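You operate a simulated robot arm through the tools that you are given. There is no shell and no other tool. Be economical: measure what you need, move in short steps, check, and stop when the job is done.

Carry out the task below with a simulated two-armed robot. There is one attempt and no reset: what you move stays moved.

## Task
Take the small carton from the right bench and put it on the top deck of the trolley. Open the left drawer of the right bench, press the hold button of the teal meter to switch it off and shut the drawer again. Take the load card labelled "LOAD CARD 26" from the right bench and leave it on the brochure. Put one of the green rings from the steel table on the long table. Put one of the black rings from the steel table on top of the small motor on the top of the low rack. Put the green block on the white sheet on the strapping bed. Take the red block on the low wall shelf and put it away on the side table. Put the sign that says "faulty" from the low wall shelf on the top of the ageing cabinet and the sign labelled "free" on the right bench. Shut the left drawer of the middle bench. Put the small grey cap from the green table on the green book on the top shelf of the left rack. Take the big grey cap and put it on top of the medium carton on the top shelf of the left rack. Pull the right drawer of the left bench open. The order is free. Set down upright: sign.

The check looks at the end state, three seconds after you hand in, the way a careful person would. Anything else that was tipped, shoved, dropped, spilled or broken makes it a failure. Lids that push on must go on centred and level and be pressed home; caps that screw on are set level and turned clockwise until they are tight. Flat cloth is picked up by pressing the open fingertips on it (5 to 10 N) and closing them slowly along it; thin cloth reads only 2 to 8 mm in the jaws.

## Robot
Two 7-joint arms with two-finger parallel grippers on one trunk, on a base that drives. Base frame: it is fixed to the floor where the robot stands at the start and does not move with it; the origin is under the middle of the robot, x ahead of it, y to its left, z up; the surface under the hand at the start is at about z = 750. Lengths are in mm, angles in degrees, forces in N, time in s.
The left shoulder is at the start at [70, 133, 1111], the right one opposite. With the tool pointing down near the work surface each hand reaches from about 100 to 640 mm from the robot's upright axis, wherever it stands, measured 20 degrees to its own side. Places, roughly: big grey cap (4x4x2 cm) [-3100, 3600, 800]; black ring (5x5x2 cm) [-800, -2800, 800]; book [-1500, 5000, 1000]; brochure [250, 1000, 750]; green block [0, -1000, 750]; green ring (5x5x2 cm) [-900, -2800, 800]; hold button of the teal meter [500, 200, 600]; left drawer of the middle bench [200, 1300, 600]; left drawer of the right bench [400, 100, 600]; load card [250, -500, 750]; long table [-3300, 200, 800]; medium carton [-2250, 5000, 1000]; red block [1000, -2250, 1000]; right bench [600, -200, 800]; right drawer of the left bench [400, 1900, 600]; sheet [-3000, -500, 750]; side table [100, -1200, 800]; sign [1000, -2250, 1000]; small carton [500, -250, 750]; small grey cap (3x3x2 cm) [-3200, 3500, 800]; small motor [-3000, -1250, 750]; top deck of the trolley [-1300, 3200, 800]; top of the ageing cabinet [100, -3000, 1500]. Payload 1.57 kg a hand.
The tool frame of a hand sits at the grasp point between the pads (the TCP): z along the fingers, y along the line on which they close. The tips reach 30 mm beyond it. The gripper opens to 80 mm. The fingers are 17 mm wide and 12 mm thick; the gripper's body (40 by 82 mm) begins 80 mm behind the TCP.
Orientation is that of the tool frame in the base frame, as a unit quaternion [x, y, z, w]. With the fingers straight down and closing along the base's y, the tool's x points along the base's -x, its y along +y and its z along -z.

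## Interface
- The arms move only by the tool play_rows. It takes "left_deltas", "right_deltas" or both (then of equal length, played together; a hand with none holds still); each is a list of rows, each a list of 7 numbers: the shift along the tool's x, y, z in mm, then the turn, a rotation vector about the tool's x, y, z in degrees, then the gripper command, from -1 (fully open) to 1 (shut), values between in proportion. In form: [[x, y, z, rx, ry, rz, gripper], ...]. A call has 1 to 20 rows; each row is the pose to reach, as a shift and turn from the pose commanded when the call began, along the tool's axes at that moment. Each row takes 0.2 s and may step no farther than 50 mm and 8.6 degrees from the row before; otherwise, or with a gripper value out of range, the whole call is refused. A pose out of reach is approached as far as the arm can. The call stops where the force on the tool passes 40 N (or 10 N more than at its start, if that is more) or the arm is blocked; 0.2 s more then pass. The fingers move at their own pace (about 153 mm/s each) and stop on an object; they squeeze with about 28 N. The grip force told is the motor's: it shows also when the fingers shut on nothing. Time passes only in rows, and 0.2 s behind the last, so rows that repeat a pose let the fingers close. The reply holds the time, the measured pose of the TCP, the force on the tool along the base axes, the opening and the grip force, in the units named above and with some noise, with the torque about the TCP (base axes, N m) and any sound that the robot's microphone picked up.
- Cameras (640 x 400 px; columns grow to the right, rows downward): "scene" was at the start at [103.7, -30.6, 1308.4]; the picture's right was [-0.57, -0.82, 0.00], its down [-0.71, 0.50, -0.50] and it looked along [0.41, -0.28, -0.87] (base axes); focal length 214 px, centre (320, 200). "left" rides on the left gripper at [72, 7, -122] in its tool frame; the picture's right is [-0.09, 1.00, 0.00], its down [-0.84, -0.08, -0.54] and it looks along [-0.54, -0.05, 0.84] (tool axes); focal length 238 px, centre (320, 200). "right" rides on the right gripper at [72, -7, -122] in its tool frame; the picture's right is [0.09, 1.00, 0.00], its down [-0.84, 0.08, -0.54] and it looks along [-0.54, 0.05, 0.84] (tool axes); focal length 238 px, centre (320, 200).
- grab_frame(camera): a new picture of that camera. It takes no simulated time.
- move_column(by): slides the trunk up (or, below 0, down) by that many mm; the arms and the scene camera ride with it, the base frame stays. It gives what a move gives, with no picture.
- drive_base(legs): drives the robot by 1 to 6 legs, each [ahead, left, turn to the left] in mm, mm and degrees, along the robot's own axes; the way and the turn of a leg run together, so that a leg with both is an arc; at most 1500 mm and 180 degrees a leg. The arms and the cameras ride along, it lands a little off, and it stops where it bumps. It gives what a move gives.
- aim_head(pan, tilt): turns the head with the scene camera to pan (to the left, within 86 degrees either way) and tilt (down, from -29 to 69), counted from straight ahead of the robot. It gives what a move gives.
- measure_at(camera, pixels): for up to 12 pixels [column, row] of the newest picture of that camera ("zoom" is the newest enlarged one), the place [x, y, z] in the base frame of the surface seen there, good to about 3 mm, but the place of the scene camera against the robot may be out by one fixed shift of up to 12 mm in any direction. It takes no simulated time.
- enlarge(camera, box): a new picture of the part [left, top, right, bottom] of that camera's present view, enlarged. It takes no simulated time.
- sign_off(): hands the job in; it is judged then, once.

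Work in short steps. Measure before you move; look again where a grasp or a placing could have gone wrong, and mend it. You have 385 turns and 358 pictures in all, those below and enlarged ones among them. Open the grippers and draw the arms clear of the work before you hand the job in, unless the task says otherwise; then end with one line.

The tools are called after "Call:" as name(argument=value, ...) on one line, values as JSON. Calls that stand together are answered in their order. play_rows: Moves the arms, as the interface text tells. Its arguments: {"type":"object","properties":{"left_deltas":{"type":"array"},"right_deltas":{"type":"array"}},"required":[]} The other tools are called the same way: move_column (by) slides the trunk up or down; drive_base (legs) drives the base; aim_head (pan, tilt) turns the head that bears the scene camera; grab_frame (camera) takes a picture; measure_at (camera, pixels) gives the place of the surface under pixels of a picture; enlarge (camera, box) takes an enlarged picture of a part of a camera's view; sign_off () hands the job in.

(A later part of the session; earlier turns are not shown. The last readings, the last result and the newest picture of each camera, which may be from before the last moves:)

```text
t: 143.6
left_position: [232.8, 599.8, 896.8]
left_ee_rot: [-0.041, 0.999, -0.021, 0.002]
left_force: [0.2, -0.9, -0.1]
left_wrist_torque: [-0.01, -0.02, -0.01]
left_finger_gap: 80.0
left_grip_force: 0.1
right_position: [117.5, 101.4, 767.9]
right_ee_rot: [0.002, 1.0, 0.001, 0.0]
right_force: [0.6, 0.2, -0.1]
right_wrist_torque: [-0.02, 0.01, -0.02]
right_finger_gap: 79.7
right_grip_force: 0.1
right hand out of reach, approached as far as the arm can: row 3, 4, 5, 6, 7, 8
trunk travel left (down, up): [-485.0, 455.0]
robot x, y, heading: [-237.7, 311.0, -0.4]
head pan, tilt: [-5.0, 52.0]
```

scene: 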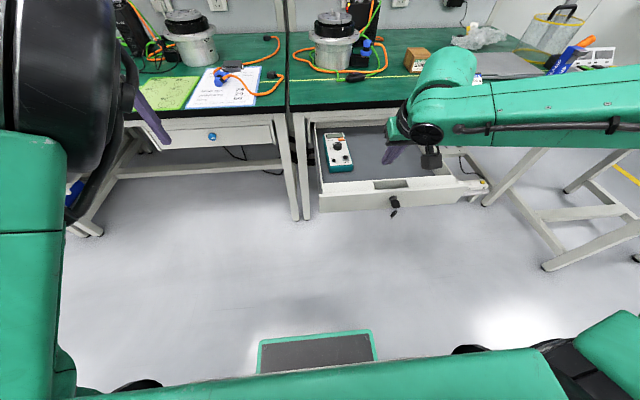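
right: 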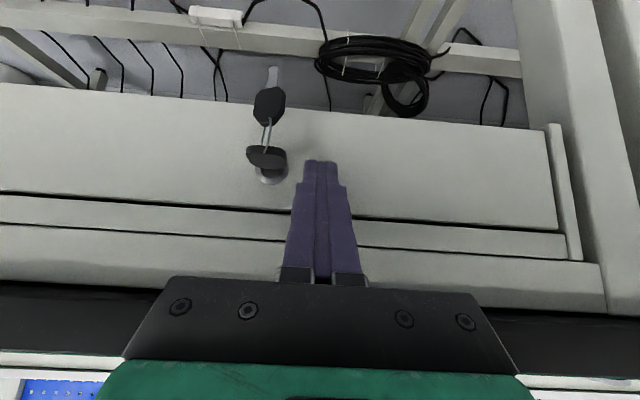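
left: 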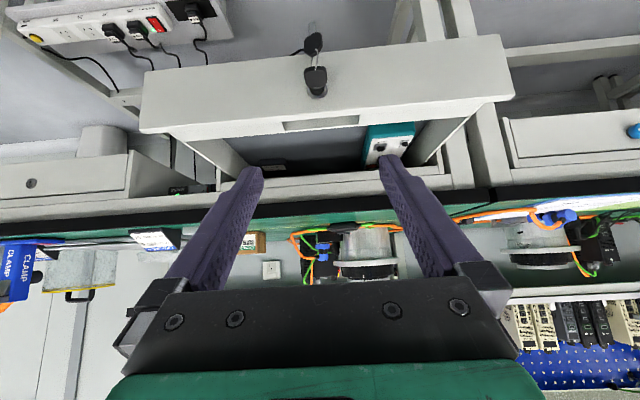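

Drawer is shut and flush. I raise the column 200 mm and drive right to face card 26.

Call:
move_column(by=200)

Call:
drive_base(legs=[[0, -411, 0], [70, 0, 0]])

Call:
aim_head(pan=-10, tilt=50)

Call:
grab_frame(camera="scene")

```text
t: 145.8
left_position: [230.7, 600.6, 1096.0]
left_ee_rot: [-0.042, 0.999, -0.021, 0.002]
left_force: [-0.2, 0.1, -0.3]
left_wrist_torque: [0.0, 0.01, -0.03]
left_finger_gap: 80.0
left_grip_force: 0.0
right_position: [114.7, 102.5, 967.9]
right_ee_rot: [0.004, 1.0, 0.001, 0.0]
right_force: [0.2, 0.5, -0.9]
right_wrist_torque: [0.01, 0.01, 0.02]
right_finger_gap: 79.9
right_grip_force: 0.1
trunk travel left (down, up): [-685.0, 255.0]
robot x, y, heading: [-235.4, 316.8, -0.5]
head pan, tilt: [-5.0, 52.0]
```

```text
t: 148.9
left_position: [293.6, 192.2, 1098.7]
left_ee_rot: [-0.045, 0.999, -0.021, 0.004]
left_force: [0.4, -0.2, 0.4]
left_wrist_torque: [0.03, -0.04, 0.01]
left_finger_gap: 79.7
left_grip_force: 0.1
right_position: [182.1, -306.5, 968.7]
right_ee_rot: [0.0, 1.0, 0.001, 0.001]
right_force: [0.2, 0.9, -0.7]
right_wrist_torque: [-0.01, -0.02, 0.01]
right_finger_gap: 80.1
right_grip_force: 0.1
trunk travel left (down, up): [-685.0, 255.0]
robot x, y, heading: [-168.4, -99.5, 0.3]
head pan, tilt: [-5.0, 52.0]
```

```text
t: 149.6
left_position: [297.1, 191.4, 1098.6]
left_ee_rot: [-0.045, 0.999, -0.022, 0.001]
left_force: [-1.0, 0.7, -0.1]
left_wrist_torque: [-0.05, 0.01, -0.02]
left_finger_gap: 80.0
left_grip_force: 0.1
right_position: [185.8, -308.1, 968.7]
right_ee_rot: [0.0, 1.0, 0.001, -0.001]
right_force: [0.5, 0.3, 0.5]
right_wrist_torque: [0.03, -0.01, 0.0]
right_finger_gap: 80.0
right_grip_force: 0.1
trunk travel left (down, up): [-685.0, 255.0]
robot x, y, heading: [-165.4, -98.4, 0.1]
head pan, tilt: [-10.0, 50.0]
```

```text
288 pictures are left
```

scene: 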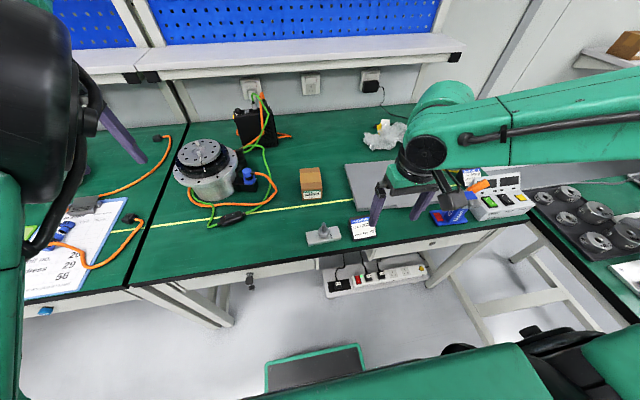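

I move the right hand above the card and look.

Call:
play_rows(right_deltas=[[-30, 4, 20, 0, 0, 0, -1], [-60, 8, 40, 0, 0, 0, -1], [-92, 12, 68, 0, 0, 0, -1], [-92, 12, 68, 0, 0, 0, -1]])

Call:
grab_frame(camera="right")

```text
t: 150.6
left_position: [296.3, 190.4, 1097.5]
left_ee_rot: [-0.045, 0.999, -0.021, 0.003]
left_force: [-0.5, -0.7, 0.1]
left_wrist_torque: [-0.01, 0.04, -0.03]
left_finger_gap: 80.1
left_grip_force: 0.0
right_position: [277.7, -295.6, 899.5]
right_ee_rot: [0.0, 1.0, 0.002, 0.001]
right_force: [0.2, 0.4, -0.5]
right_wrist_torque: [0.02, 0.02, 0.03]
right_finger_gap: 79.9
right_grip_force: 0.0
trunk travel left (down, up): [-685.0, 255.0]
robot x, y, heading: [-171.7, -97.5, 0.1]
head pan, tilt: [-10.0, 50.0]
```

```text
287 pictures are left
```

right: 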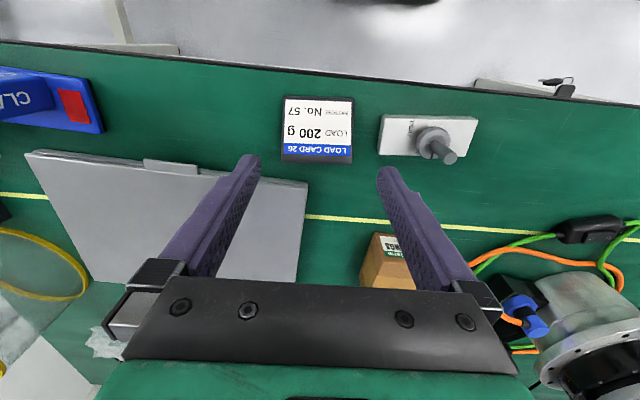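

I measure the card's corners here.

Call:
measure_at(camera="right", pixels=[[287, 99], [351, 103], [284, 146], [350, 148], [283, 158], [350, 160], [318, 98], [317, 160], [317, 150], [279, 130], [300, 205], [378, 150]])

```text
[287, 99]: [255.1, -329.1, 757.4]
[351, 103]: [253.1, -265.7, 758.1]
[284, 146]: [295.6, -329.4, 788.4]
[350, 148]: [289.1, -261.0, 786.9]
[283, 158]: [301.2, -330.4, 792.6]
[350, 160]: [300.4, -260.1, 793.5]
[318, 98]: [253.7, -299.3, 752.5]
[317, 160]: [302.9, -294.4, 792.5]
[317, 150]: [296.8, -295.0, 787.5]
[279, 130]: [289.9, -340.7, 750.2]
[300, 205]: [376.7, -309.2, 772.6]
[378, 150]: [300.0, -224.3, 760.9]
```

The card is 69 wide in y (-330 to -260) with its ridge at x≈302. I descend to TCP [288,-295,786] and grip.

Call:
play_rows(right_deltas=[[-10, 0, 40, 0, 0, 0, -1], [-10, 0, 80, 0, 0, 0, -1], [-10, 0, 100, 0, 0, 0, -1], [-10, 0, 113, 0, 0, 0, -1], [-10, 0, 113, 0, 0, 0, 1], [-10, 0, 113, 0, 0, 0, 1], [-10, 0, 113, 0, 0, 0, 1]])

Call:
grab_frame(camera="right")

```text
t: 152.2
left_position: [295.9, 192.2, 1097.7]
left_ee_rot: [-0.045, 0.999, -0.021, 0.003]
left_force: [0.9, -0.1, -0.7]
left_wrist_torque: [0.02, 0.04, -0.01]
left_finger_gap: 79.9
left_grip_force: 0.0
right_position: [287.7, -296.5, 787.6]
right_ee_rot: [-0.001, 1.0, 0.001, 0.001]
right_force: [2.2, -3.9, 6.3]
right_wrist_torque: [-0.3, -0.02, 0.13]
right_finger_gap: 73.7
right_grip_force: 28.3
trunk travel left (down, up): [-685.0, 255.0]
robot x, y, heading: [-167.5, -98.2, 0.3]
head pan, tilt: [-10.0, 50.0]
```

```text
286 pictures are left
```

right: 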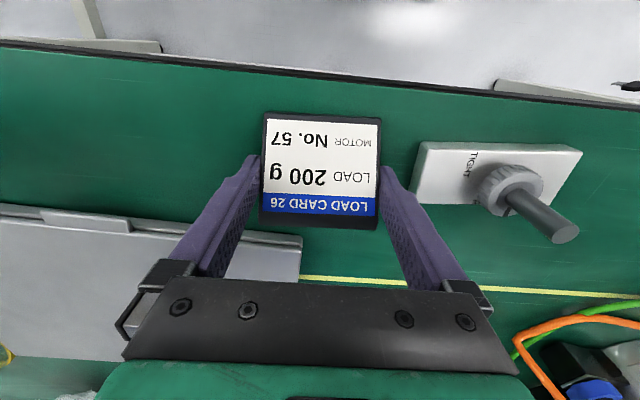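

Gripped at 73.7 mm. I lift 200 mm, then drive so the carton lies in front of the left hand.

Call:
play_rows(right_deltas=[[0, 0, -40, 0, 0, 0, 1], [0, 0, -80, 0, 0, 0, 1], [0, 0, -120, 0, 0, 0, 1], [0, 0, -160, 0, 0, 0, 1], [0, 0, -200, 0, 0, 0, 1]])

Call:
drive_base(legs=[[0, -260, 0], [110, 0, 0]])

Call:
grab_frame(camera="left")

```text
t: 153.4
left_position: [297.2, 191.4, 1096.9]
left_ee_rot: [-0.045, 0.999, -0.022, 0.003]
left_force: [-0.5, 0.0, 0.5]
left_wrist_torque: [0.02, 0.03, -0.02]
left_finger_gap: 79.9
left_grip_force: 0.0
right_position: [286.0, -293.3, 987.0]
right_ee_rot: [-0.001, 1.0, 0.001, 0.0]
right_force: [0.0, 0.8, -0.6]
right_wrist_torque: [0.0, -0.02, 0.0]
right_finger_gap: 73.4
right_grip_force: 27.6
trunk travel left (down, up): [-685.0, 255.0]
robot x, y, heading: [-166.6, -96.8, -0.0]
head pan, tilt: [-10.0, 50.0]
```

```text
t: 156.0
left_position: [403.9, -67.7, 1097.6]
left_ee_rot: [-0.045, 0.999, -0.021, 0.003]
left_force: [0.6, -0.5, 0.0]
left_wrist_torque: [0.01, 0.0, 0.01]
left_finger_gap: 79.9
left_grip_force: 0.0
right_position: [396.0, -553.5, 987.3]
right_ee_rot: [-0.002, 1.0, 0.001, 0.0]
right_force: [0.0, 0.8, -0.9]
right_wrist_torque: [0.02, 0.02, -0.02]
right_finger_gap: 73.2
right_grip_force: 29.0
trunk travel left (down, up): [-685.0, 255.0]
robot x, y, heading: [-59.8, -361.3, 0.1]
head pan, tilt: [-10.0, 50.0]
```

```text
285 pictures are left
```

left: 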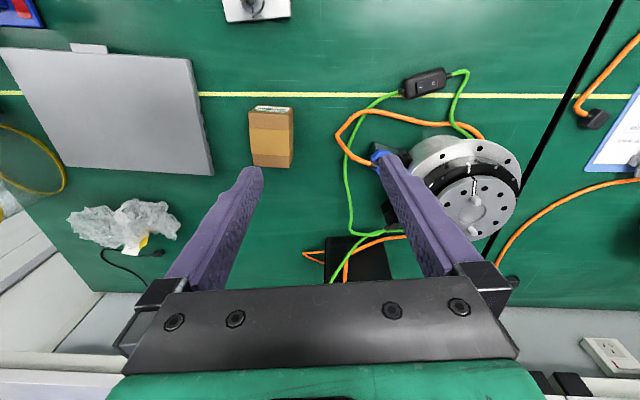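

The carton is at (272,138). I measure its corners for yaw.

Call:
measure_at(camera="left", pixels=[[250, 116], [292, 113], [253, 157], [290, 157], [271, 135], [253, 165], [290, 166], [270, 107]])

```text
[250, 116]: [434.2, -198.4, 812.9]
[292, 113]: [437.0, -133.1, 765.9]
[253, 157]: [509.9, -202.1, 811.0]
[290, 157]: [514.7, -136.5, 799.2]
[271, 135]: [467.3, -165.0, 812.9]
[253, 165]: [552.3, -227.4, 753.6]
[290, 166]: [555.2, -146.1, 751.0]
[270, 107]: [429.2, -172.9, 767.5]
```

Carton centre is [475,-168], about 64 wide, yawed ~2°. I align the left hand and move above it.

Call:
play_rows(left_deltas=[[-10, -16, 34, -0.4, 0, 1.2, -1], [-20, -32, 68, -0.8, 0, 2.4, -1], [-31, -49, 102, -1.2, 0.2, 3.7, -1], [-41, -65, 136, -1.6, 0.2, 5, -1], [-51, -81, 170, -2, 0.4, 6.2, -1], [-62, -98, 203, -2.4, 0.4, 7.4, -1], [-62, -98, 203, -2.4, 0.4, 7.4, -1]])

Call:
grab_frame(camera="left")

```text
t: 157.6
left_position: [497.4, -155.3, 899.8]
left_ee_rot: [0.018, 1.0, 0.0, -0.001]
left_force: [0.4, -0.2, -0.6]
left_wrist_torque: [0.01, -0.02, -0.02]
left_finger_gap: 80.2
left_grip_force: 0.1
left hand out of reach, approached as far as the arm can: row 3, 4, 5, 6, 7
right_position: [396.4, -552.4, 987.4]
right_ee_rot: [-0.001, 1.0, 0.001, 0.0]
right_force: [-0.7, 0.4, -1.1]
right_wrist_torque: [0.0, 0.01, -0.02]
right_finger_gap: 73.1
right_grip_force: 27.9
trunk travel left (down, up): [-685.0, 255.0]
robot x, y, heading: [-60.0, -358.3, 0.4]
head pan, tilt: [-10.0, 50.0]
```

```text
284 pictures are left
```

left: 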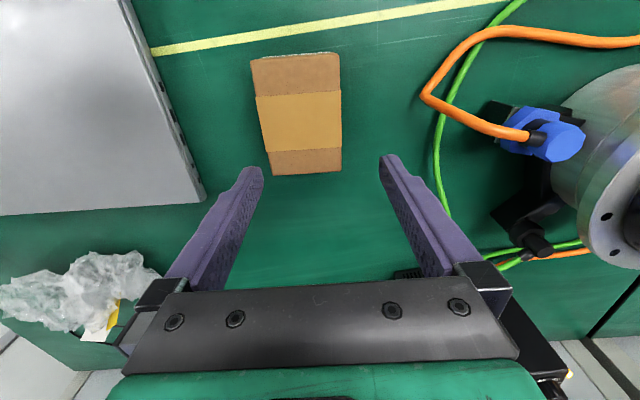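

The fold limit left the hand 22 mm far and 13 mm left of the wanted spot. I correct with the base.

Call:
drive_base(legs=[[-22, -13, 0]])

Call:
grab_frame(camera="left")

```text
t: 158.4
left_position: [479.1, -166.1, 896.8]
left_ee_rot: [0.018, 1.0, -0.001, -0.003]
left_force: [1.3, -1.3, 0.5]
left_wrist_torque: [-0.01, 0.03, -0.01]
left_finger_gap: 79.9
left_grip_force: 0.0
right_position: [378.3, -563.4, 983.9]
right_ee_rot: [-0.001, 1.0, -0.001, -0.002]
right_force: [-0.1, 1.2, -0.2]
right_wrist_torque: [-0.03, 0.06, 0.03]
right_finger_gap: 73.1
right_grip_force: 27.8
trunk travel left (down, up): [-685.0, 255.0]
robot x, y, heading: [-82.0, -370.1, -0.0]
head pan, tilt: [-10.0, 50.0]
```

```text
283 pictures are left
```

left: 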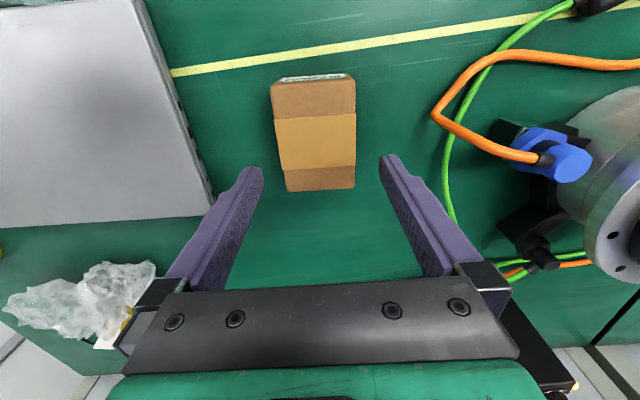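

I check the carton edges relative to the hand.

Call:
measure_at(camera="left", pixels=[[276, 130], [353, 130], [284, 185], [352, 185], [274, 88], [352, 86]])

```text
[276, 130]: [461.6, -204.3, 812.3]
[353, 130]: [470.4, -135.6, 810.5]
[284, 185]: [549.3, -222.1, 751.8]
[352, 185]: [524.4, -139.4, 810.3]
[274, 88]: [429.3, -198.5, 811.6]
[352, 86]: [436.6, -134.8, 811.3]
```

Carton centre y is -169. I descend 110 mm with a 3 mm shift and grip.

Call:
play_rows(left_deltas=[[0, -3, 30, 0, 0, 0, -1], [0, -3, 60, 0, 0, 0, -1], [0, -3, 90, 0, 0, 0, -1], [0, -3, 110, 0, 0, 0, -1], [0, -3, 110, 0, 0, 0, -1]])

```text
t: 159.6
left_position: [476.4, -170.4, 790.4]
left_ee_rot: [0.018, 1.0, 0.001, -0.002]
left_force: [0.0, -1.1, 0.6]
left_wrist_torque: [0.0, 0.05, -0.01]
left_finger_gap: 80.1
left_grip_force: 0.1
right_position: [374.9, -566.1, 987.8]
right_ee_rot: [-0.001, 1.0, 0.0, 0.0]
right_force: [-0.4, -1.0, -0.9]
right_wrist_torque: [0.0, 0.03, -0.02]
right_finger_gap: 73.2
right_grip_force: 28.2
trunk travel left (down, up): [-685.0, 255.0]
robot x, y, heading: [-82.2, -368.9, 0.0]
head pan, tilt: [-10.0, 50.0]
```

Good. I close and lift.

Call:
play_rows(left_deltas=[[0, 0, 0, 0, 0, 0, 1], [0, 0, 0, 0, 0, 0, 1], [0, 0, 0, 0, 0, 0, 1], [0, 0, -40, 0, 0, 0, 1], [0, 0, -80, 0, 0, 0, 1], [0, 0, -120, 0, 0, 0, 1], [0, 0, -160, 0, 0, 0, 1]])

Call:
grab_frame(camera="left")

```text
t: 161.2
left_position: [474.9, -171.1, 948.8]
left_ee_rot: [0.018, 1.0, 0.0, -0.002]
left_force: [-0.4, 0.3, -0.9]
left_wrist_torque: [0.02, 0.02, -0.01]
left_finger_gap: 70.0
left_grip_force: 27.7
right_position: [374.4, -565.2, 987.4]
right_ee_rot: [-0.001, 1.0, 0.001, 0.001]
right_force: [-0.8, 0.8, -0.6]
right_wrist_torque: [0.06, 0.01, -0.01]
right_finger_gap: 73.1
right_grip_force: 28.1
trunk travel left (down, up): [-685.0, 255.0]
robot x, y, heading: [-82.9, -373.3, 0.1]
head pan, tilt: [-10.0, 50.0]
```

```text
282 pictures are left
```

left: 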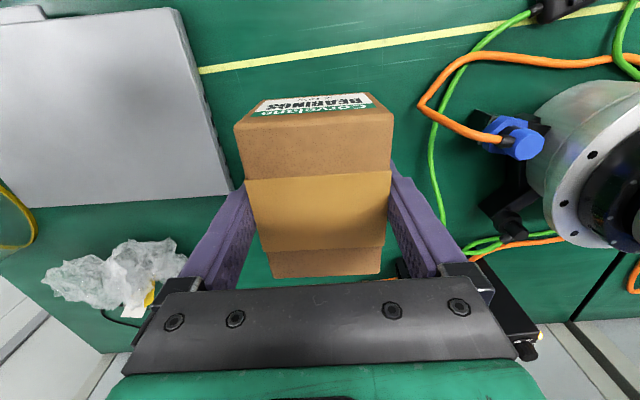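

Carton held at 70 mm. I back off 350 mm, then drive left toward the brochure and look.

Call:
drive_base(legs=[[-350, 0, 0], [0, 800, 0], [0, 760, 0]])

Call:
aim_head(pan=0, tilt=48)

Call:
grab_frame(camera="scene")

```text
t: 171.2
left_position: [109.5, 1402.4, 947.6]
left_ee_rot: [0.013, 1.0, 0.0, -0.002]
left_force: [-0.1, 0.4, -3.0]
left_wrist_torque: [0.02, 0.0, 0.01]
left_finger_gap: 69.7
left_grip_force: 27.5
right_position: [12.1, 1006.3, 985.2]
right_ee_rot: [-0.005, 1.0, 0.002, -0.001]
right_force: [0.0, 0.2, -0.7]
right_wrist_torque: [0.0, 0.0, -0.03]
right_finger_gap: 73.0
right_grip_force: 28.3
trunk travel left (down, up): [-685.0, 255.0]
robot x, y, heading: [-447.7, 1193.1, 0.8]
head pan, tilt: [-10.0, 50.0]
```

```text
t: 171.9
left_position: [109.1, 1402.3, 948.8]
left_ee_rot: [0.012, 1.0, -0.001, -0.002]
left_force: [0.3, -1.0, -1.4]
left_wrist_torque: [-0.01, 0.05, -0.02]
left_finger_gap: 69.7
left_grip_force: 28.3
right_position: [11.4, 1008.0, 985.2]
right_ee_rot: [-0.006, 1.0, 0.0, 0.0]
right_force: [0.2, -0.2, -0.3]
right_wrist_torque: [-0.01, 0.0, 0.02]
right_finger_gap: 72.9
right_grip_force: 28.0
trunk travel left (down, up): [-685.0, 255.0]
robot x, y, heading: [-448.9, 1197.3, 0.8]
head pan, tilt: [0.0, 48.0]
```

```text
281 pictures are left
```

scene: 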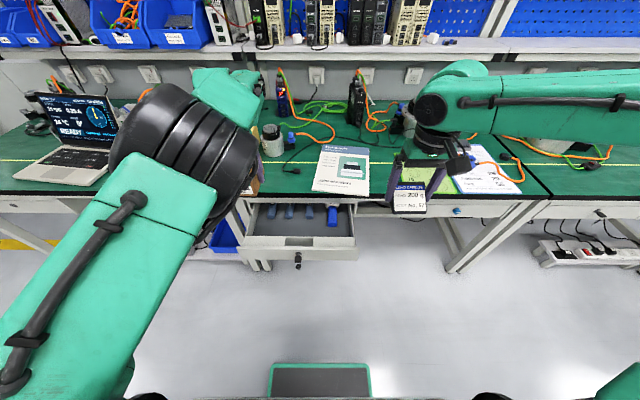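

The document with a product picture at (342,168) is likely the brochure; there are also a green sheet and a clipboard. I enlarge and measure.

Call:
enlarge(camera="scene", box=[300, 130, 460, 230])

Call:
measure_at(camera="scene", pixels=[[342, 170], [325, 147], [368, 150], [314, 190], [366, 193], [480, 180], [298, 262], [298, 240], [250, 240], [355, 240]])

Call:
grab_frame(camera="right")

```text
4.00 times, centred on (380, 180) of scene
```

zoom: 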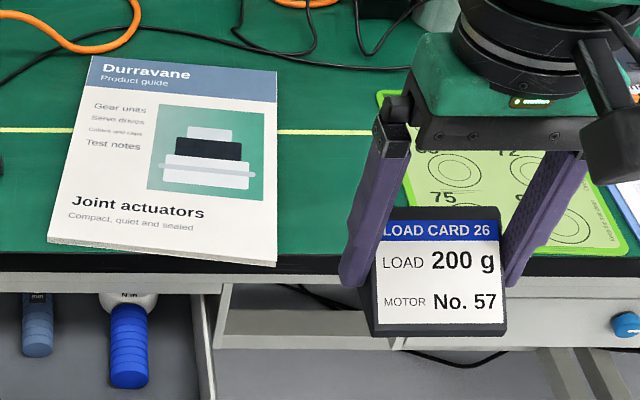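

```text
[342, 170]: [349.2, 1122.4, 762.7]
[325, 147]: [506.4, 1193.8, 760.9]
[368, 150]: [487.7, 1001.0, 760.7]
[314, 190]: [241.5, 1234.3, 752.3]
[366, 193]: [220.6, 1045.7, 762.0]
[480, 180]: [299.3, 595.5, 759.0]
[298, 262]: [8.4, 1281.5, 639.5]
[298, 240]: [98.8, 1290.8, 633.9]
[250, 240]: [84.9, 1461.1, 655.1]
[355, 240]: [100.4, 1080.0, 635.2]
```

```text
279 pictures are left
```

right: 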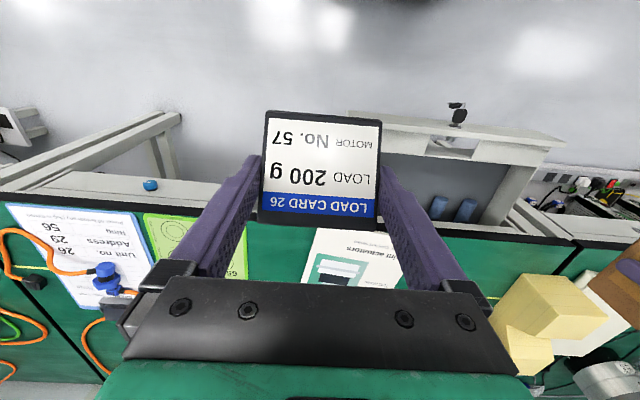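

The brochure is "Durravane Product guide", centred around [360,1120]. The middle drawer juts to x≈85 with its key at x≈8, so I drive only to x≈-210 and put the card on the near part of the brochure.

Call:
drive_base(legs=[[0, 110, -0.8], [235, 0, 0]])

Call:
grab_frame(camera="right")

```text
t: 174.4
left_position: [346.9, 1505.7, 949.4]
left_ee_rot: [0.02, 1.0, -0.002, -0.001]
left_force: [-0.1, -0.3, -1.3]
left_wrist_torque: [-0.01, -0.02, 0.0]
left_finger_gap: 69.6
left_grip_force: 27.8
right_position: [243.0, 1109.2, 986.0]
right_ee_rot: [0.001, 1.0, 0.0, 0.0]
right_force: [0.2, 0.6, -1.0]
right_wrist_torque: [0.02, -0.01, 0.03]
right_finger_gap: 73.1
right_grip_force: 27.9
trunk travel left (down, up): [-685.0, 255.0]
robot x, y, heading: [-215.3, 1304.2, -0.0]
head pan, tilt: [0.0, 48.0]
```

```text
278 pictures are left
```

right: 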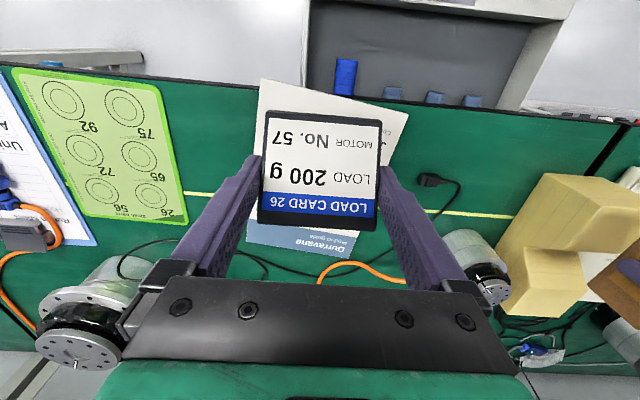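

I measure the brochure surface from here.

Call:
measure_at(camera="right", pixels=[[265, 90], [400, 120], [330, 102], [255, 235], [350, 250], [395, 150]])

```text
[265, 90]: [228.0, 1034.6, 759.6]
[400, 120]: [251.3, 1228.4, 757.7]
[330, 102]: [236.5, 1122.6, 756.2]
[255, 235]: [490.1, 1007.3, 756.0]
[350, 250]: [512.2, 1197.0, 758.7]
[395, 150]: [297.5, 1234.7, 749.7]
```

Brochure top is z≈757. I lower the card at [330,1115] to about TCP z 795, feeling for contact.

Call:
play_rows(right_deltas=[[-20, 2, 40, 0, 0, 0, 1], [-40, 4, 80, 0, 0, 0, 1], [-65, 6, 120, 0, 0, 0, 1], [-87, 6, 155, 0, 0, 0, 1], [-87, 6, 180, 0, 0, 0, 1], [-87, 6, 186, 0, 0, 0, 1], [-87, 6, 189, 0, 0, 0, 1], [-87, 6, 191, 0, 0, 0, 1]])

```text
t: 176.2
left_position: [347.7, 1504.3, 947.0]
left_ee_rot: [0.02, 1.0, -0.001, -0.001]
left_force: [0.0, 0.8, -2.1]
left_wrist_torque: [0.0, 0.01, -0.01]
left_finger_gap: 69.8
left_grip_force: 27.6
right_position: [296.7, 1099.4, 817.9]
right_ee_rot: [0.001, 1.0, 0.001, 0.0]
right_force: [-0.3, -0.7, -0.6]
right_wrist_torque: [0.04, 0.06, 0.02]
right_finger_gap: 73.1
right_grip_force: 27.5
right hand out of reach, approached as far as the arm can: row 4, 5, 6, 7, 8
trunk travel left (down, up): [-685.0, 255.0]
robot x, y, heading: [-210.3, 1303.4, 0.2]
head pan, tilt: [0.0, 48.0]
```

Reach ends at x≈297, still well within the brochure. I set it down here.

Call:
play_rows(right_deltas=[[6, 4, 12, 0, 0, 0, 1], [6, 4, 18, 0, 0, 0, 1], [6, 4, 21, 0, 0, 0, 1], [6, 4, 23, 0, 0, 0, 1], [6, 4, 24, 0, 0, 0, 1]])

Call:
grab_frame(camera="right")

```text
t: 177.4
left_position: [347.7, 1504.6, 947.7]
left_ee_rot: [0.02, 1.0, -0.001, -0.001]
left_force: [0.2, -0.8, -2.1]
left_wrist_torque: [0.03, -0.01, 0.0]
left_finger_gap: 69.9
left_grip_force: 28.3
right_position: [285.3, 1100.3, 801.8]
right_ee_rot: [0.001, 1.0, 0.001, 0.0]
right_force: [0.5, 0.1, -0.9]
right_wrist_torque: [-0.02, -0.01, -0.01]
right_finger_gap: 73.3
right_grip_force: 28.4
right hand out of reach, approached as far as the arm can: row 2, 3, 4, 5
trunk travel left (down, up): [-685.0, 255.0]
robot x, y, heading: [-211.3, 1308.0, -0.0]
head pan, tilt: [0.0, 48.0]
```

```text
277 pictures are left
```

right: 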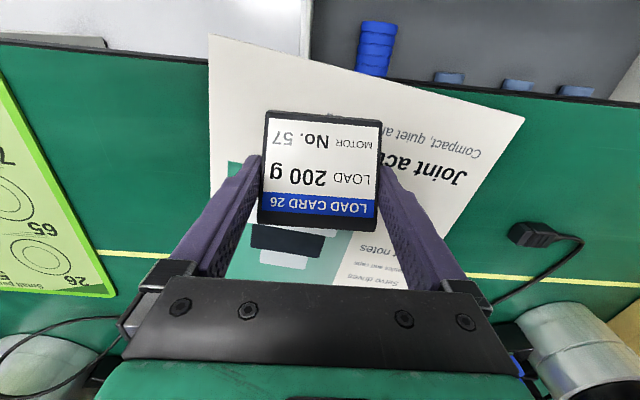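

Reach-limited at z 802. I lower the last few mm with the column.

Call:
move_column(by=-6)

```text
t: 178.0
left_position: [347.1, 1504.4, 941.4]
left_ee_rot: [0.021, 1.0, -0.001, -0.002]
left_force: [-0.4, 0.4, -2.2]
left_wrist_torque: [0.02, 0.02, -0.01]
left_finger_gap: 69.5
left_grip_force: 28.2
right_position: [285.1, 1100.5, 796.9]
right_ee_rot: [0.001, 1.0, 0.001, 0.0]
right_force: [0.9, 0.6, -0.1]
right_wrist_torque: [-0.03, 0.01, -0.01]
right_finger_gap: 72.9
right_grip_force: 27.8
trunk travel left (down, up): [-679.0, 261.0]
robot x, y, heading: [-213.8, 1304.1, -0.2]
head pan, tilt: [0.0, 48.0]
```

Call:
move_column(by=-2)

```text
t: 178.5
left_position: [347.0, 1505.2, 940.1]
left_ee_rot: [0.02, 1.0, -0.001, -0.002]
left_force: [0.0, -0.2, -2.2]
left_wrist_torque: [-0.01, -0.01, -0.02]
left_finger_gap: 69.8
left_grip_force: 28.2
right_position: [285.1, 1100.3, 794.9]
right_ee_rot: [0.002, 1.0, 0.001, 0.0]
right_force: [0.0, 0.0, 0.1]
right_wrist_torque: [0.0, -0.03, -0.04]
right_finger_gap: 73.1
right_grip_force: 27.4
trunk travel left (down, up): [-677.0, 263.0]
robot x, y, heading: [-208.5, 1306.7, -0.5]
head pan, tilt: [0.0, 48.0]
```

No contact yet; another 2 mm.

Call:
move_column(by=-2)

```text
t: 179.0
left_position: [346.4, 1504.1, 938.5]
left_ee_rot: [0.02, 1.0, -0.001, -0.001]
left_force: [0.1, -0.2, -1.9]
left_wrist_torque: [-0.02, -0.04, -0.01]
left_finger_gap: 69.8
left_grip_force: 27.9
right_position: [284.7, 1099.6, 793.9]
right_ee_rot: [0.001, 1.0, 0.0, 0.002]
right_force: [1.5, -2.3, 12.3]
right_wrist_torque: [-0.28, 0.27, 0.05]
right_finger_gap: 73.0
right_grip_force: 28.3
trunk travel left (down, up): [-675.0, 265.0]
robot x, y, heading: [-210.5, 1309.4, -0.0]
head pan, tilt: [0.0, 48.0]
```

Contact (12 N). I open and lift straight up.

Call:
play_rows(right_deltas=[[0, 0, 0, 0, 0, 0, 0.5], [0, 0, 0, 0, 0, 0, -1], [0, 0, 0, 0, 0, 0, -1], [0, 0, -30, 0, 0, 0, -1], [0, 0, -70, 0, 0, 0, -1], [20, 0, -110, 0, 0, 0, -1], [40, 0, -150, 0, 0, 0, -1]])

Call:
grab_frame(camera="right")

```text
t: 180.6
left_position: [346.0, 1504.8, 939.2]
left_ee_rot: [0.02, 1.0, 0.001, -0.001]
left_force: [-0.2, -0.1, -1.9]
left_wrist_torque: [0.04, 0.01, -0.01]
left_finger_gap: 69.8
left_grip_force: 28.2
right_position: [245.2, 1099.9, 944.4]
right_ee_rot: [0.0, 1.0, 0.001, 0.0]
right_force: [-0.2, -0.3, -0.2]
right_wrist_torque: [-0.04, 0.01, 0.03]
right_finger_gap: 79.9
right_grip_force: 0.0
trunk travel left (down, up): [-675.0, 265.0]
robot x, y, heading: [-212.0, 1307.2, -0.2]
head pan, tilt: [0.0, 48.0]
```

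```text
276 pictures are left
```

right: 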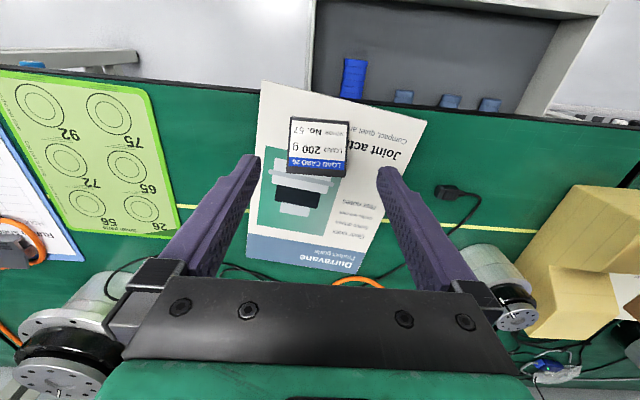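

The card stands on the brochure. Now the middle bench's left drawer (front at x≈85, key at y≈1283): I back off and align the right hand at y≈1235.

Call:
drive_base(legs=[[-290, 0, 0], [0, 135, 0]])

Call:
play_rows(right_deltas=[[0, 0, 40, 0, 0, 0, 1], [0, 0, 80, 0, 0, 0, 1], [0, 0, 120, 0, 0, 0, 1], [0, 0, 160, 0, -7, 0, 1], [0, 0, 200, 0, -14, 0, 1], [0, 0, 240, 0, -21, 0, 1], [0, 0, 270, 0, -28, 0, 1], [0, 0, 289, 0, -35, 0, 1], [0, 0, 289, 0, -40, 0, 1], [0, 0, 289, 0, -40, 0, 1]])

Call:
grab_frame(camera="right")

```text
t: 183.5
left_position: [62.0, 1639.3, 938.0]
left_ee_rot: [0.02, 1.0, 0.001, -0.001]
left_force: [0.7, -0.3, -2.2]
left_wrist_torque: [0.01, 0.0, -0.02]
left_finger_gap: 69.8
left_grip_force: 28.4
right_position: [-39.0, 1234.1, 942.3]
right_ee_rot: [0.0, 1.0, 0.001, 0.0]
right_force: [1.0, -0.1, 0.1]
right_wrist_torque: [0.01, 0.01, 0.04]
right_finger_gap: 79.9
right_grip_force: 0.1
trunk travel left (down, up): [-675.0, 265.0]
robot x, y, heading: [-497.0, 1444.8, 0.1]
head pan, tilt: [0.0, 48.0]
```

```text
t: 185.7
left_position: [61.1, 1638.0, 939.1]
left_ee_rot: [0.02, 1.0, 0.0, -0.002]
left_force: [-0.4, 0.4, -1.3]
left_wrist_torque: [-0.02, -0.02, 0.01]
left_finger_gap: 69.5
left_grip_force: 28.0
right_position: [-51.1, 1209.3, 728.6]
right_ee_rot: [0.0, 0.939, 0.001, 0.343]
right_force: [0.0, -0.3, -0.7]
right_wrist_torque: [0.0, -0.01, -0.01]
right_finger_gap: 0.0
right_grip_force: 21.1
right hand out of reach, approached as far as the arm can: row 6, 7, 8, 9, 10
trunk travel left (down, up): [-675.0, 265.0]
robot x, y, heading: [-494.3, 1438.6, 0.0]
head pan, tilt: [0.0, 48.0]
```

```text
275 pictures are left
```

right: 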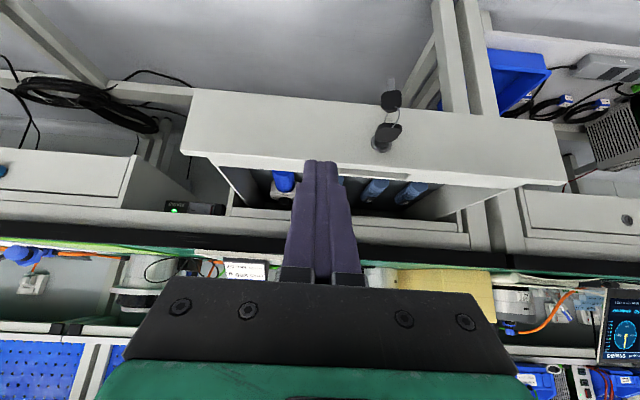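

Limited to z 729, so I use the column for the remaining 73 mm, and shift the base 20 mm left.

Call:
move_column(by=-75)

Call:
drive_base(legs=[[0, 20, 0]])

Call:
grab_frame(camera="right")

Call:
measure_at(camera="right", pixels=[[250, 140], [480, 140], [320, 130], [380, 130]])

```text
t: 186.8
left_position: [62.3, 1638.8, 863.5]
left_ee_rot: [0.02, 1.0, 0.001, -0.002]
left_force: [-0.4, 0.3, -2.6]
left_wrist_torque: [0.07, 0.01, -0.02]
left_finger_gap: 69.5
left_grip_force: 28.2
right_position: [-50.0, 1209.7, 654.3]
right_ee_rot: [0.001, 0.94, 0.001, 0.342]
right_force: [-0.7, -0.8, -0.1]
right_wrist_torque: [0.01, 0.0, -0.04]
right_finger_gap: 0.1
right_grip_force: 21.3
trunk travel left (down, up): [-600.0, 340.0]
robot x, y, heading: [-501.0, 1441.9, -0.2]
head pan, tilt: [0.0, 48.0]
```

```text
t: 187.6
left_position: [61.6, 1656.3, 863.8]
left_ee_rot: [0.021, 1.0, 0.0, -0.002]
left_force: [0.5, -0.4, -1.5]
left_wrist_torque: [0.06, 0.02, 0.0]
left_finger_gap: 69.6
left_grip_force: 28.1
right_position: [-50.3, 1229.1, 655.0]
right_ee_rot: [0.001, 0.94, 0.002, 0.342]
right_force: [-0.6, 0.6, -0.2]
right_wrist_torque: [0.02, 0.02, 0.01]
right_finger_gap: 0.0
right_grip_force: 21.5
trunk travel left (down, up): [-600.0, 340.0]
robot x, y, heading: [-499.1, 1462.4, 0.0]
head pan, tilt: [0.0, 48.0]
```

```text
274 pictures are left
```

right: 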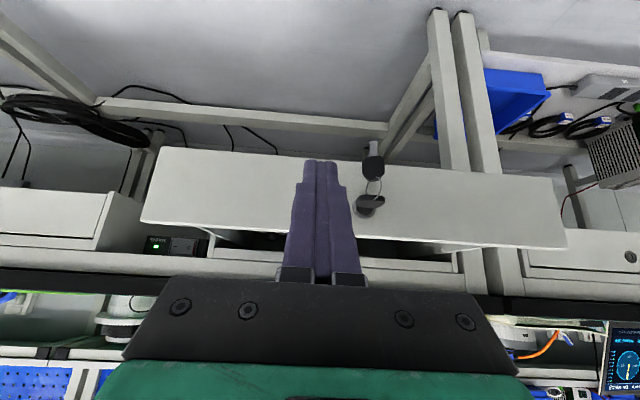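

```text
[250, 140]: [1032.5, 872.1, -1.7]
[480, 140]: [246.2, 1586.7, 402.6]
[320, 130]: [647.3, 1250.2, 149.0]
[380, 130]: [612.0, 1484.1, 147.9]
```

I measure the panel at visible pixels.

Call:
measure_at(camera="right", pixels=[[250, 165], [250, 190], [250, 225], [400, 185], [450, 230], [366, 210]])

```text
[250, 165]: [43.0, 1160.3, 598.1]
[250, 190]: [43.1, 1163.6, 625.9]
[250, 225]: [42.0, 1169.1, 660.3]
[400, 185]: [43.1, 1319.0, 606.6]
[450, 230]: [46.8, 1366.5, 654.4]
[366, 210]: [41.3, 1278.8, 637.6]
```

Panel is at x=43 (closed: 252), so 209 mm to go. Before driving I check with the left camera what lies under the carton's path.

Call:
grab_frame(camera="left")

```text
273 pictures are left
```

left: 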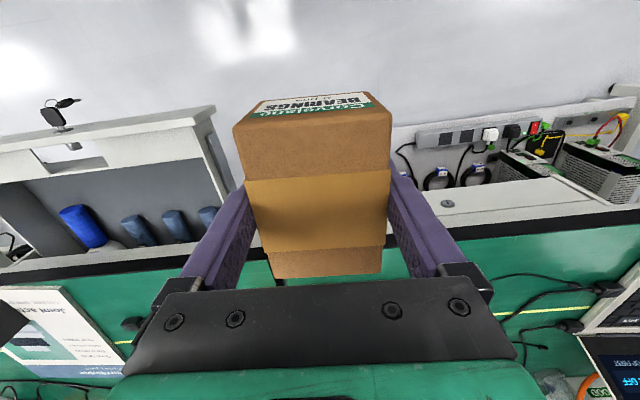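

Something yellow stands further in on the bench, so I raise the left hand 100 mm first, then drive to push the drawer.

Call:
play_rows(left_deltas=[[0, 0, -35, 0, 0, 0, 1], [0, 0, -70, 0, 0, 0, 1], [0, 0, -105, 0, 0, 0, 1], [0, 0, -105, 0, 0, 0, 1]])

Call:
drive_base(legs=[[130, 0, 0], [120, 0, 0]])

Call:
grab_frame(camera="right")

```text
t: 188.6
left_position: [63.0, 1658.2, 966.1]
left_ee_rot: [0.022, 1.0, -0.001, -0.002]
left_force: [1.3, -0.5, -2.2]
left_wrist_torque: [0.02, 0.03, 0.01]
left_finger_gap: 69.8
left_grip_force: 27.9
right_position: [-50.6, 1229.7, 653.6]
right_ee_rot: [0.002, 0.94, 0.0, 0.341]
right_force: [0.4, 0.4, -0.1]
right_wrist_torque: [0.0, 0.02, 0.0]
right_finger_gap: 0.0
right_grip_force: 21.4
trunk travel left (down, up): [-600.0, 340.0]
robot x, y, heading: [-500.4, 1460.9, -0.1]
head pan, tilt: [0.0, 48.0]
```

```text
t: 190.8
left_position: [316.0, 1656.1, 966.1]
left_ee_rot: [0.023, 1.0, 0.0, -0.002]
left_force: [0.4, 0.1, -1.9]
left_wrist_torque: [0.02, 0.05, -0.02]
left_finger_gap: 69.8
left_grip_force: 27.8
right_position: [201.0, 1226.7, 654.4]
right_ee_rot: [0.002, 0.939, -0.001, 0.343]
right_force: [0.1, 0.0, 0.6]
right_wrist_torque: [0.02, -0.03, 0.01]
right_finger_gap: 0.0
right_grip_force: 20.8
trunk travel left (down, up): [-600.0, 340.0]
robot x, y, heading: [-249.9, 1461.6, -0.1]
head pan, tilt: [0.0, 48.0]
```

```text
272 pictures are left
```

right: 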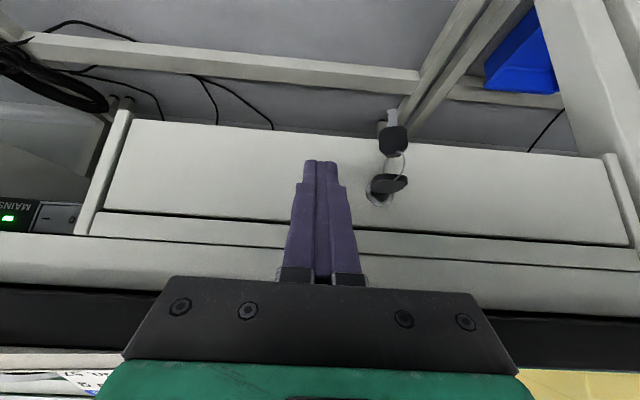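

I finish the push with the arm.

Call:
play_rows(right_deltas=[[-9, 0, 8, 0, 0, 0, 1], [-14, 0, 12, 0, 0, 0, 1], [-17, 0, 14, 0, 0, 0, 1], [-20, 0, 17, 0, 0, 0, 1], [-22, 0, 19, 0, 0, 0, 1], [-24, 0, 20.5, 0, 0, 0, 1], [-26, 0, 22, 0, 0, 0, 1]])

Call:
grab_frame(camera="right")

Call:
measure_at(camera="right", pixels=[[200, 180], [480, 200], [250, 170], [560, 220], [250, 260]])

```text
t: 192.3
left_position: [313.7, 1656.8, 969.1]
left_ee_rot: [0.023, 1.0, 0.0, 0.001]
left_force: [1.0, 0.2, -1.4]
left_wrist_torque: [0.0, 0.01, 0.0]
left_finger_gap: 69.6
left_grip_force: 27.7
right_position: [227.4, 1227.5, 656.9]
right_ee_rot: [0.002, 0.942, 0.002, 0.335]
right_force: [-35.8, 1.6, -8.1]
right_wrist_torque: [-0.45, 0.83, 0.04]
right_finger_gap: 0.0
right_grip_force: 21.5
right hand out of reach, approached as far as the arm can: row 2, 3, 4, 5, 6, 7
trunk travel left (down, up): [-600.0, 340.0]
robot x, y, heading: [-245.1, 1460.3, -0.1]
head pan, tilt: [0.0, 48.0]
```

```text
271 pictures are left
```

right: 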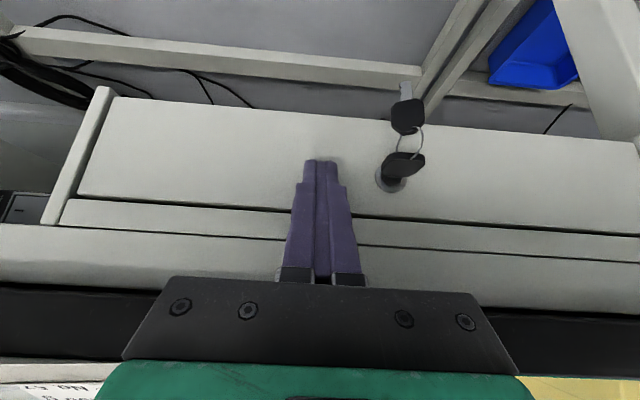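

```text
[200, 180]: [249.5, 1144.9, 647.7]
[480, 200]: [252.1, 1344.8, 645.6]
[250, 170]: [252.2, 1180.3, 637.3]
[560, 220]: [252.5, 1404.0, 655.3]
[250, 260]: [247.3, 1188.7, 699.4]
```

Drawer shut flush (x≈252). I retract the right hand and back away, then look at the left bench's right drawer.

Call:
drive_base(legs=[[-250, 0, 0], [0, 350, 0]])

Call:
aim_head(pan=0, tilt=40)

Call:
grab_frame(camera="scene")

```text
t: 196.1
left_position: [69.9, 2008.7, 966.1]
left_ee_rot: [0.024, 1.0, 0.0, -0.002]
left_force: [-0.1, -0.2, -2.1]
left_wrist_torque: [0.0, 0.03, 0.0]
left_finger_gap: 69.6
left_grip_force: 27.3
right_position: [-14.7, 1577.1, 659.0]
right_ee_rot: [0.004, 0.94, -0.001, 0.341]
right_force: [-0.2, -0.2, 0.0]
right_wrist_torque: [-0.02, -0.01, 0.02]
right_finger_gap: 0.0
right_grip_force: 20.8
trunk travel left (down, up): [-600.0, 340.0]
robot x, y, heading: [-491.9, 1812.8, -0.1]
head pan, tilt: [0.0, 48.0]
```

```text
t: 196.8
left_position: [68.8, 2008.0, 965.7]
left_ee_rot: [0.024, 1.0, -0.001, -0.001]
left_force: [-0.8, 0.1, -3.7]
left_wrist_torque: [-0.03, 0.03, 0.02]
left_finger_gap: 69.7
left_grip_force: 27.8
right_position: [-14.8, 1578.7, 660.0]
right_ee_rot: [0.004, 0.94, 0.0, 0.341]
right_force: [0.3, -0.6, 0.3]
right_wrist_torque: [0.02, -0.01, 0.02]
right_finger_gap: 0.3
right_grip_force: 21.3
trunk travel left (down, up): [-600.0, 340.0]
robot x, y, heading: [-493.2, 1818.0, -0.5]
head pan, tilt: [0.0, 40.0]
```

```text
270 pictures are left
```

scene: 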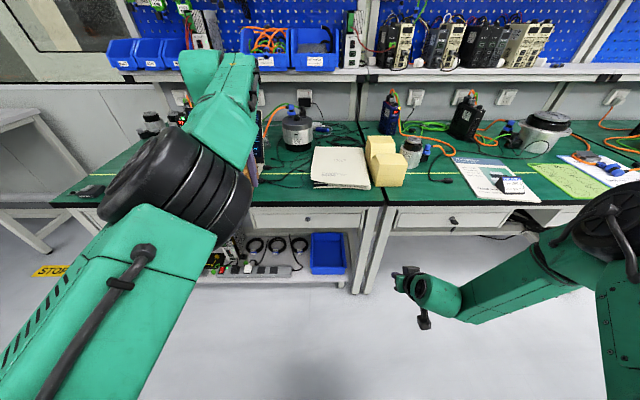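

The left bench's right drawer is at (305,218). I enlarge it.

Call:
enlarge(camera="scene", box=[240, 190, 390, 284])

Call:
measure_at(camera="scene", pixels=[[306, 219], [306, 212], [306, 226], [255, 218], [360, 216], [280, 220], [335, 218], [450, 219]])

```text
4.26 times, centred on (315, 237) of scene
```

zoom: 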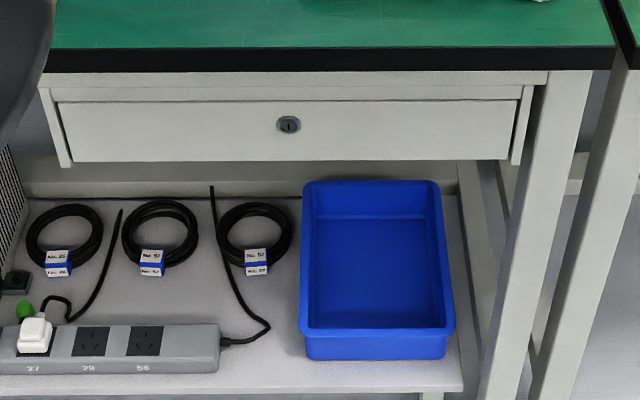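

```text
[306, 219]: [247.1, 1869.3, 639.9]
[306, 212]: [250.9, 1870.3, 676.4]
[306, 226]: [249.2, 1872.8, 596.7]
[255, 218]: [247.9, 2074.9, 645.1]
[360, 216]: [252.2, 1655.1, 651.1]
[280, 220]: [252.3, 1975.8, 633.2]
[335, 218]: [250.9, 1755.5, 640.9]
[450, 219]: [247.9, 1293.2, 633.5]
```

There's only a keyhole, no handle. I look at the panel's underside with the right camera: drive left, lower the column and pitch the hand up.

Call:
drive_base(legs=[[0, 290, 0]])

Call:
move_column(by=-220)

Call:
play_rows(right_deltas=[[0, 0, 0, 0, -8, 0, 1], [0, 0, 0, 0, -16, 0, 1], [0, 0, 0, 0, -24, 0, 1], [0, 0, 0, 0, -32, 0, 1], [0, 0, 0, 0, -40, 0, 1]])

Call:
grab_frame(camera="right")

```text
t: 198.8
left_position: [70.2, 2301.0, 966.7]
left_ee_rot: [0.024, 1.0, -0.001, -0.003]
left_force: [0.5, -0.1, -2.6]
left_wrist_torque: [0.02, 0.0, 0.02]
left_finger_gap: 70.0
left_grip_force: 28.1
right_position: [-12.0, 1871.0, 660.2]
right_ee_rot: [0.003, 0.94, 0.0, 0.34]
right_force: [0.0, 0.3, -0.1]
right_wrist_torque: [0.01, -0.02, 0.0]
right_finger_gap: 0.1
right_grip_force: 21.2
trunk travel left (down, up): [-600.0, 340.0]
robot x, y, heading: [-490.3, 2107.7, -0.3]
head pan, tilt: [0.0, 40.0]
```

```text
t: 201.1
left_position: [70.2, 2299.9, 746.2]
left_ee_rot: [0.023, 1.0, -0.001, -0.001]
left_force: [-0.3, 0.3, -2.2]
left_wrist_torque: [0.0, 0.01, -0.01]
left_finger_gap: 69.8
left_grip_force: 28.1
right_position: [-12.4, 1870.3, 439.9]
right_ee_rot: [0.002, 0.94, 0.0, 0.341]
right_force: [0.9, 0.4, 0.0]
right_wrist_torque: [-0.03, -0.01, -0.01]
right_finger_gap: 0.0
right_grip_force: 21.5
trunk travel left (down, up): [-380.0, 560.0]
robot x, y, heading: [-492.0, 2107.0, -0.4]
head pan, tilt: [0.0, 40.0]
```

```text
t: 202.3
left_position: [70.3, 2300.0, 746.8]
left_ee_rot: [0.024, 1.0, 0.0, -0.002]
left_force: [-1.2, 0.2, -1.5]
left_wrist_torque: [-0.02, 0.03, -0.01]
left_finger_gap: 69.9
left_grip_force: 28.2
right_position: [-19.3, 1842.6, 548.8]
right_ee_rot: [0.004, 0.766, -0.002, 0.642]
right_force: [0.1, -0.7, 0.4]
right_wrist_torque: [0.01, 0.02, 0.01]
right_finger_gap: 0.0
right_grip_force: 21.2
right hand out of reach, approached as far as the arm can: row 1, 2, 3, 4, 5
trunk travel left (down, up): [-380.0, 560.0]
robot x, y, heading: [-490.3, 2102.7, -0.3]
head pan, tilt: [0.0, 40.0]
```

```text
268 pictures are left
```

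right: 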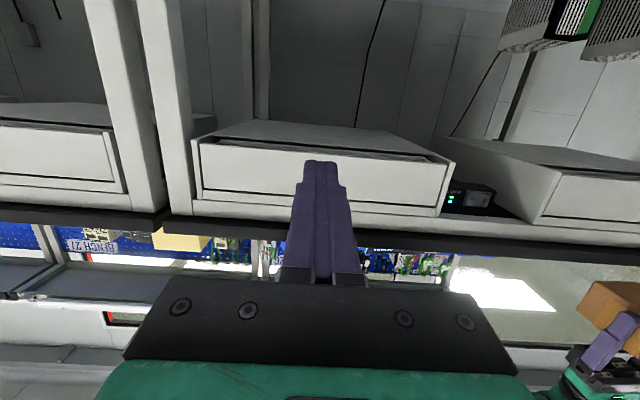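

A dark gap shows behind the panel's lower edge near (235,143)-(430,158). I enlarge.

Call:
enlarge(camera="right", box=[180, 100, 460, 240])

Call:
measure_at(camera="right", pixels=[[250, 160], [250, 142], [250, 138], [380, 170], [400, 153], [400, 148], [280, 125], [205, 170], [440, 190]])

```text
2.29 times, centred on (320, 170) of right
```

zoom: 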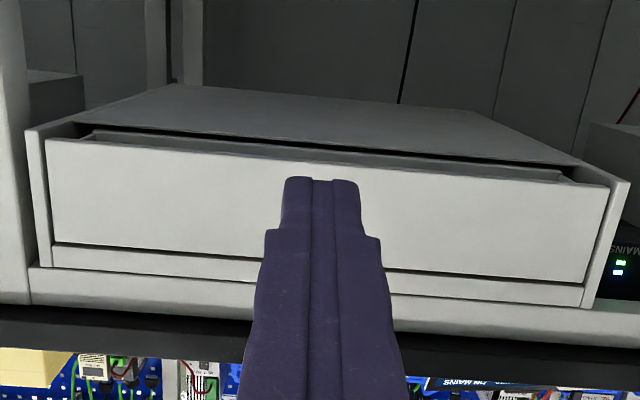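

```text
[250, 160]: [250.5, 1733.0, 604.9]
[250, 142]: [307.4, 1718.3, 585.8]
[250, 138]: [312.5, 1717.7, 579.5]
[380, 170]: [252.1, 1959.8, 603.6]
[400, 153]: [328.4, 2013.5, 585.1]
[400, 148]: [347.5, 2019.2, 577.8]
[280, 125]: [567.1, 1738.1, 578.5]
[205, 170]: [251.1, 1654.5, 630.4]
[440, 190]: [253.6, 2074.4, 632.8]
```

I sample the profile of that groove more finely.

Call:
measure_at(camera="zoom", pixels=[[230, 175], [230, 160], [230, 155], [230, 152], [230, 149], [230, 146], [230, 143], [230, 139], [230, 135], [230, 130], [230, 120], [230, 165]])

Call:
enlarge(camera="right", box=[195, 125, 315, 185])

```text
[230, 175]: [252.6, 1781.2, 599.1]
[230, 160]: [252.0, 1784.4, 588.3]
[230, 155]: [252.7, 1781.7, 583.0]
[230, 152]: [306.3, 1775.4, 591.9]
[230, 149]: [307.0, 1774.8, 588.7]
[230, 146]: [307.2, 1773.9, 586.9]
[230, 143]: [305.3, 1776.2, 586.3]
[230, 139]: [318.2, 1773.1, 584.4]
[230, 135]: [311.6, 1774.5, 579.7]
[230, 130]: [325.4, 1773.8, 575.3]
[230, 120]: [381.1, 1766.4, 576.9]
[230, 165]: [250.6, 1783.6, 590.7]
```

```text
5.33 times, centred on (255, 155) of right
```

zoom: 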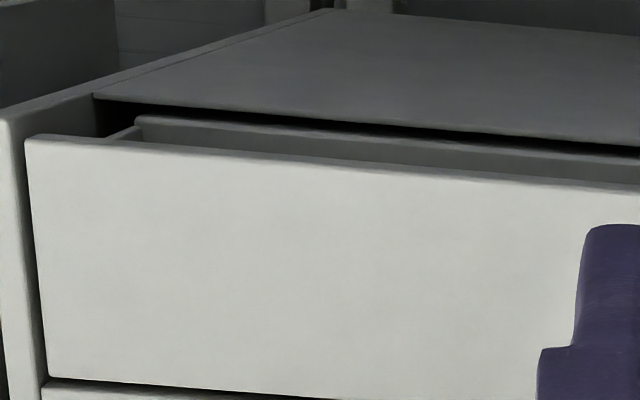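

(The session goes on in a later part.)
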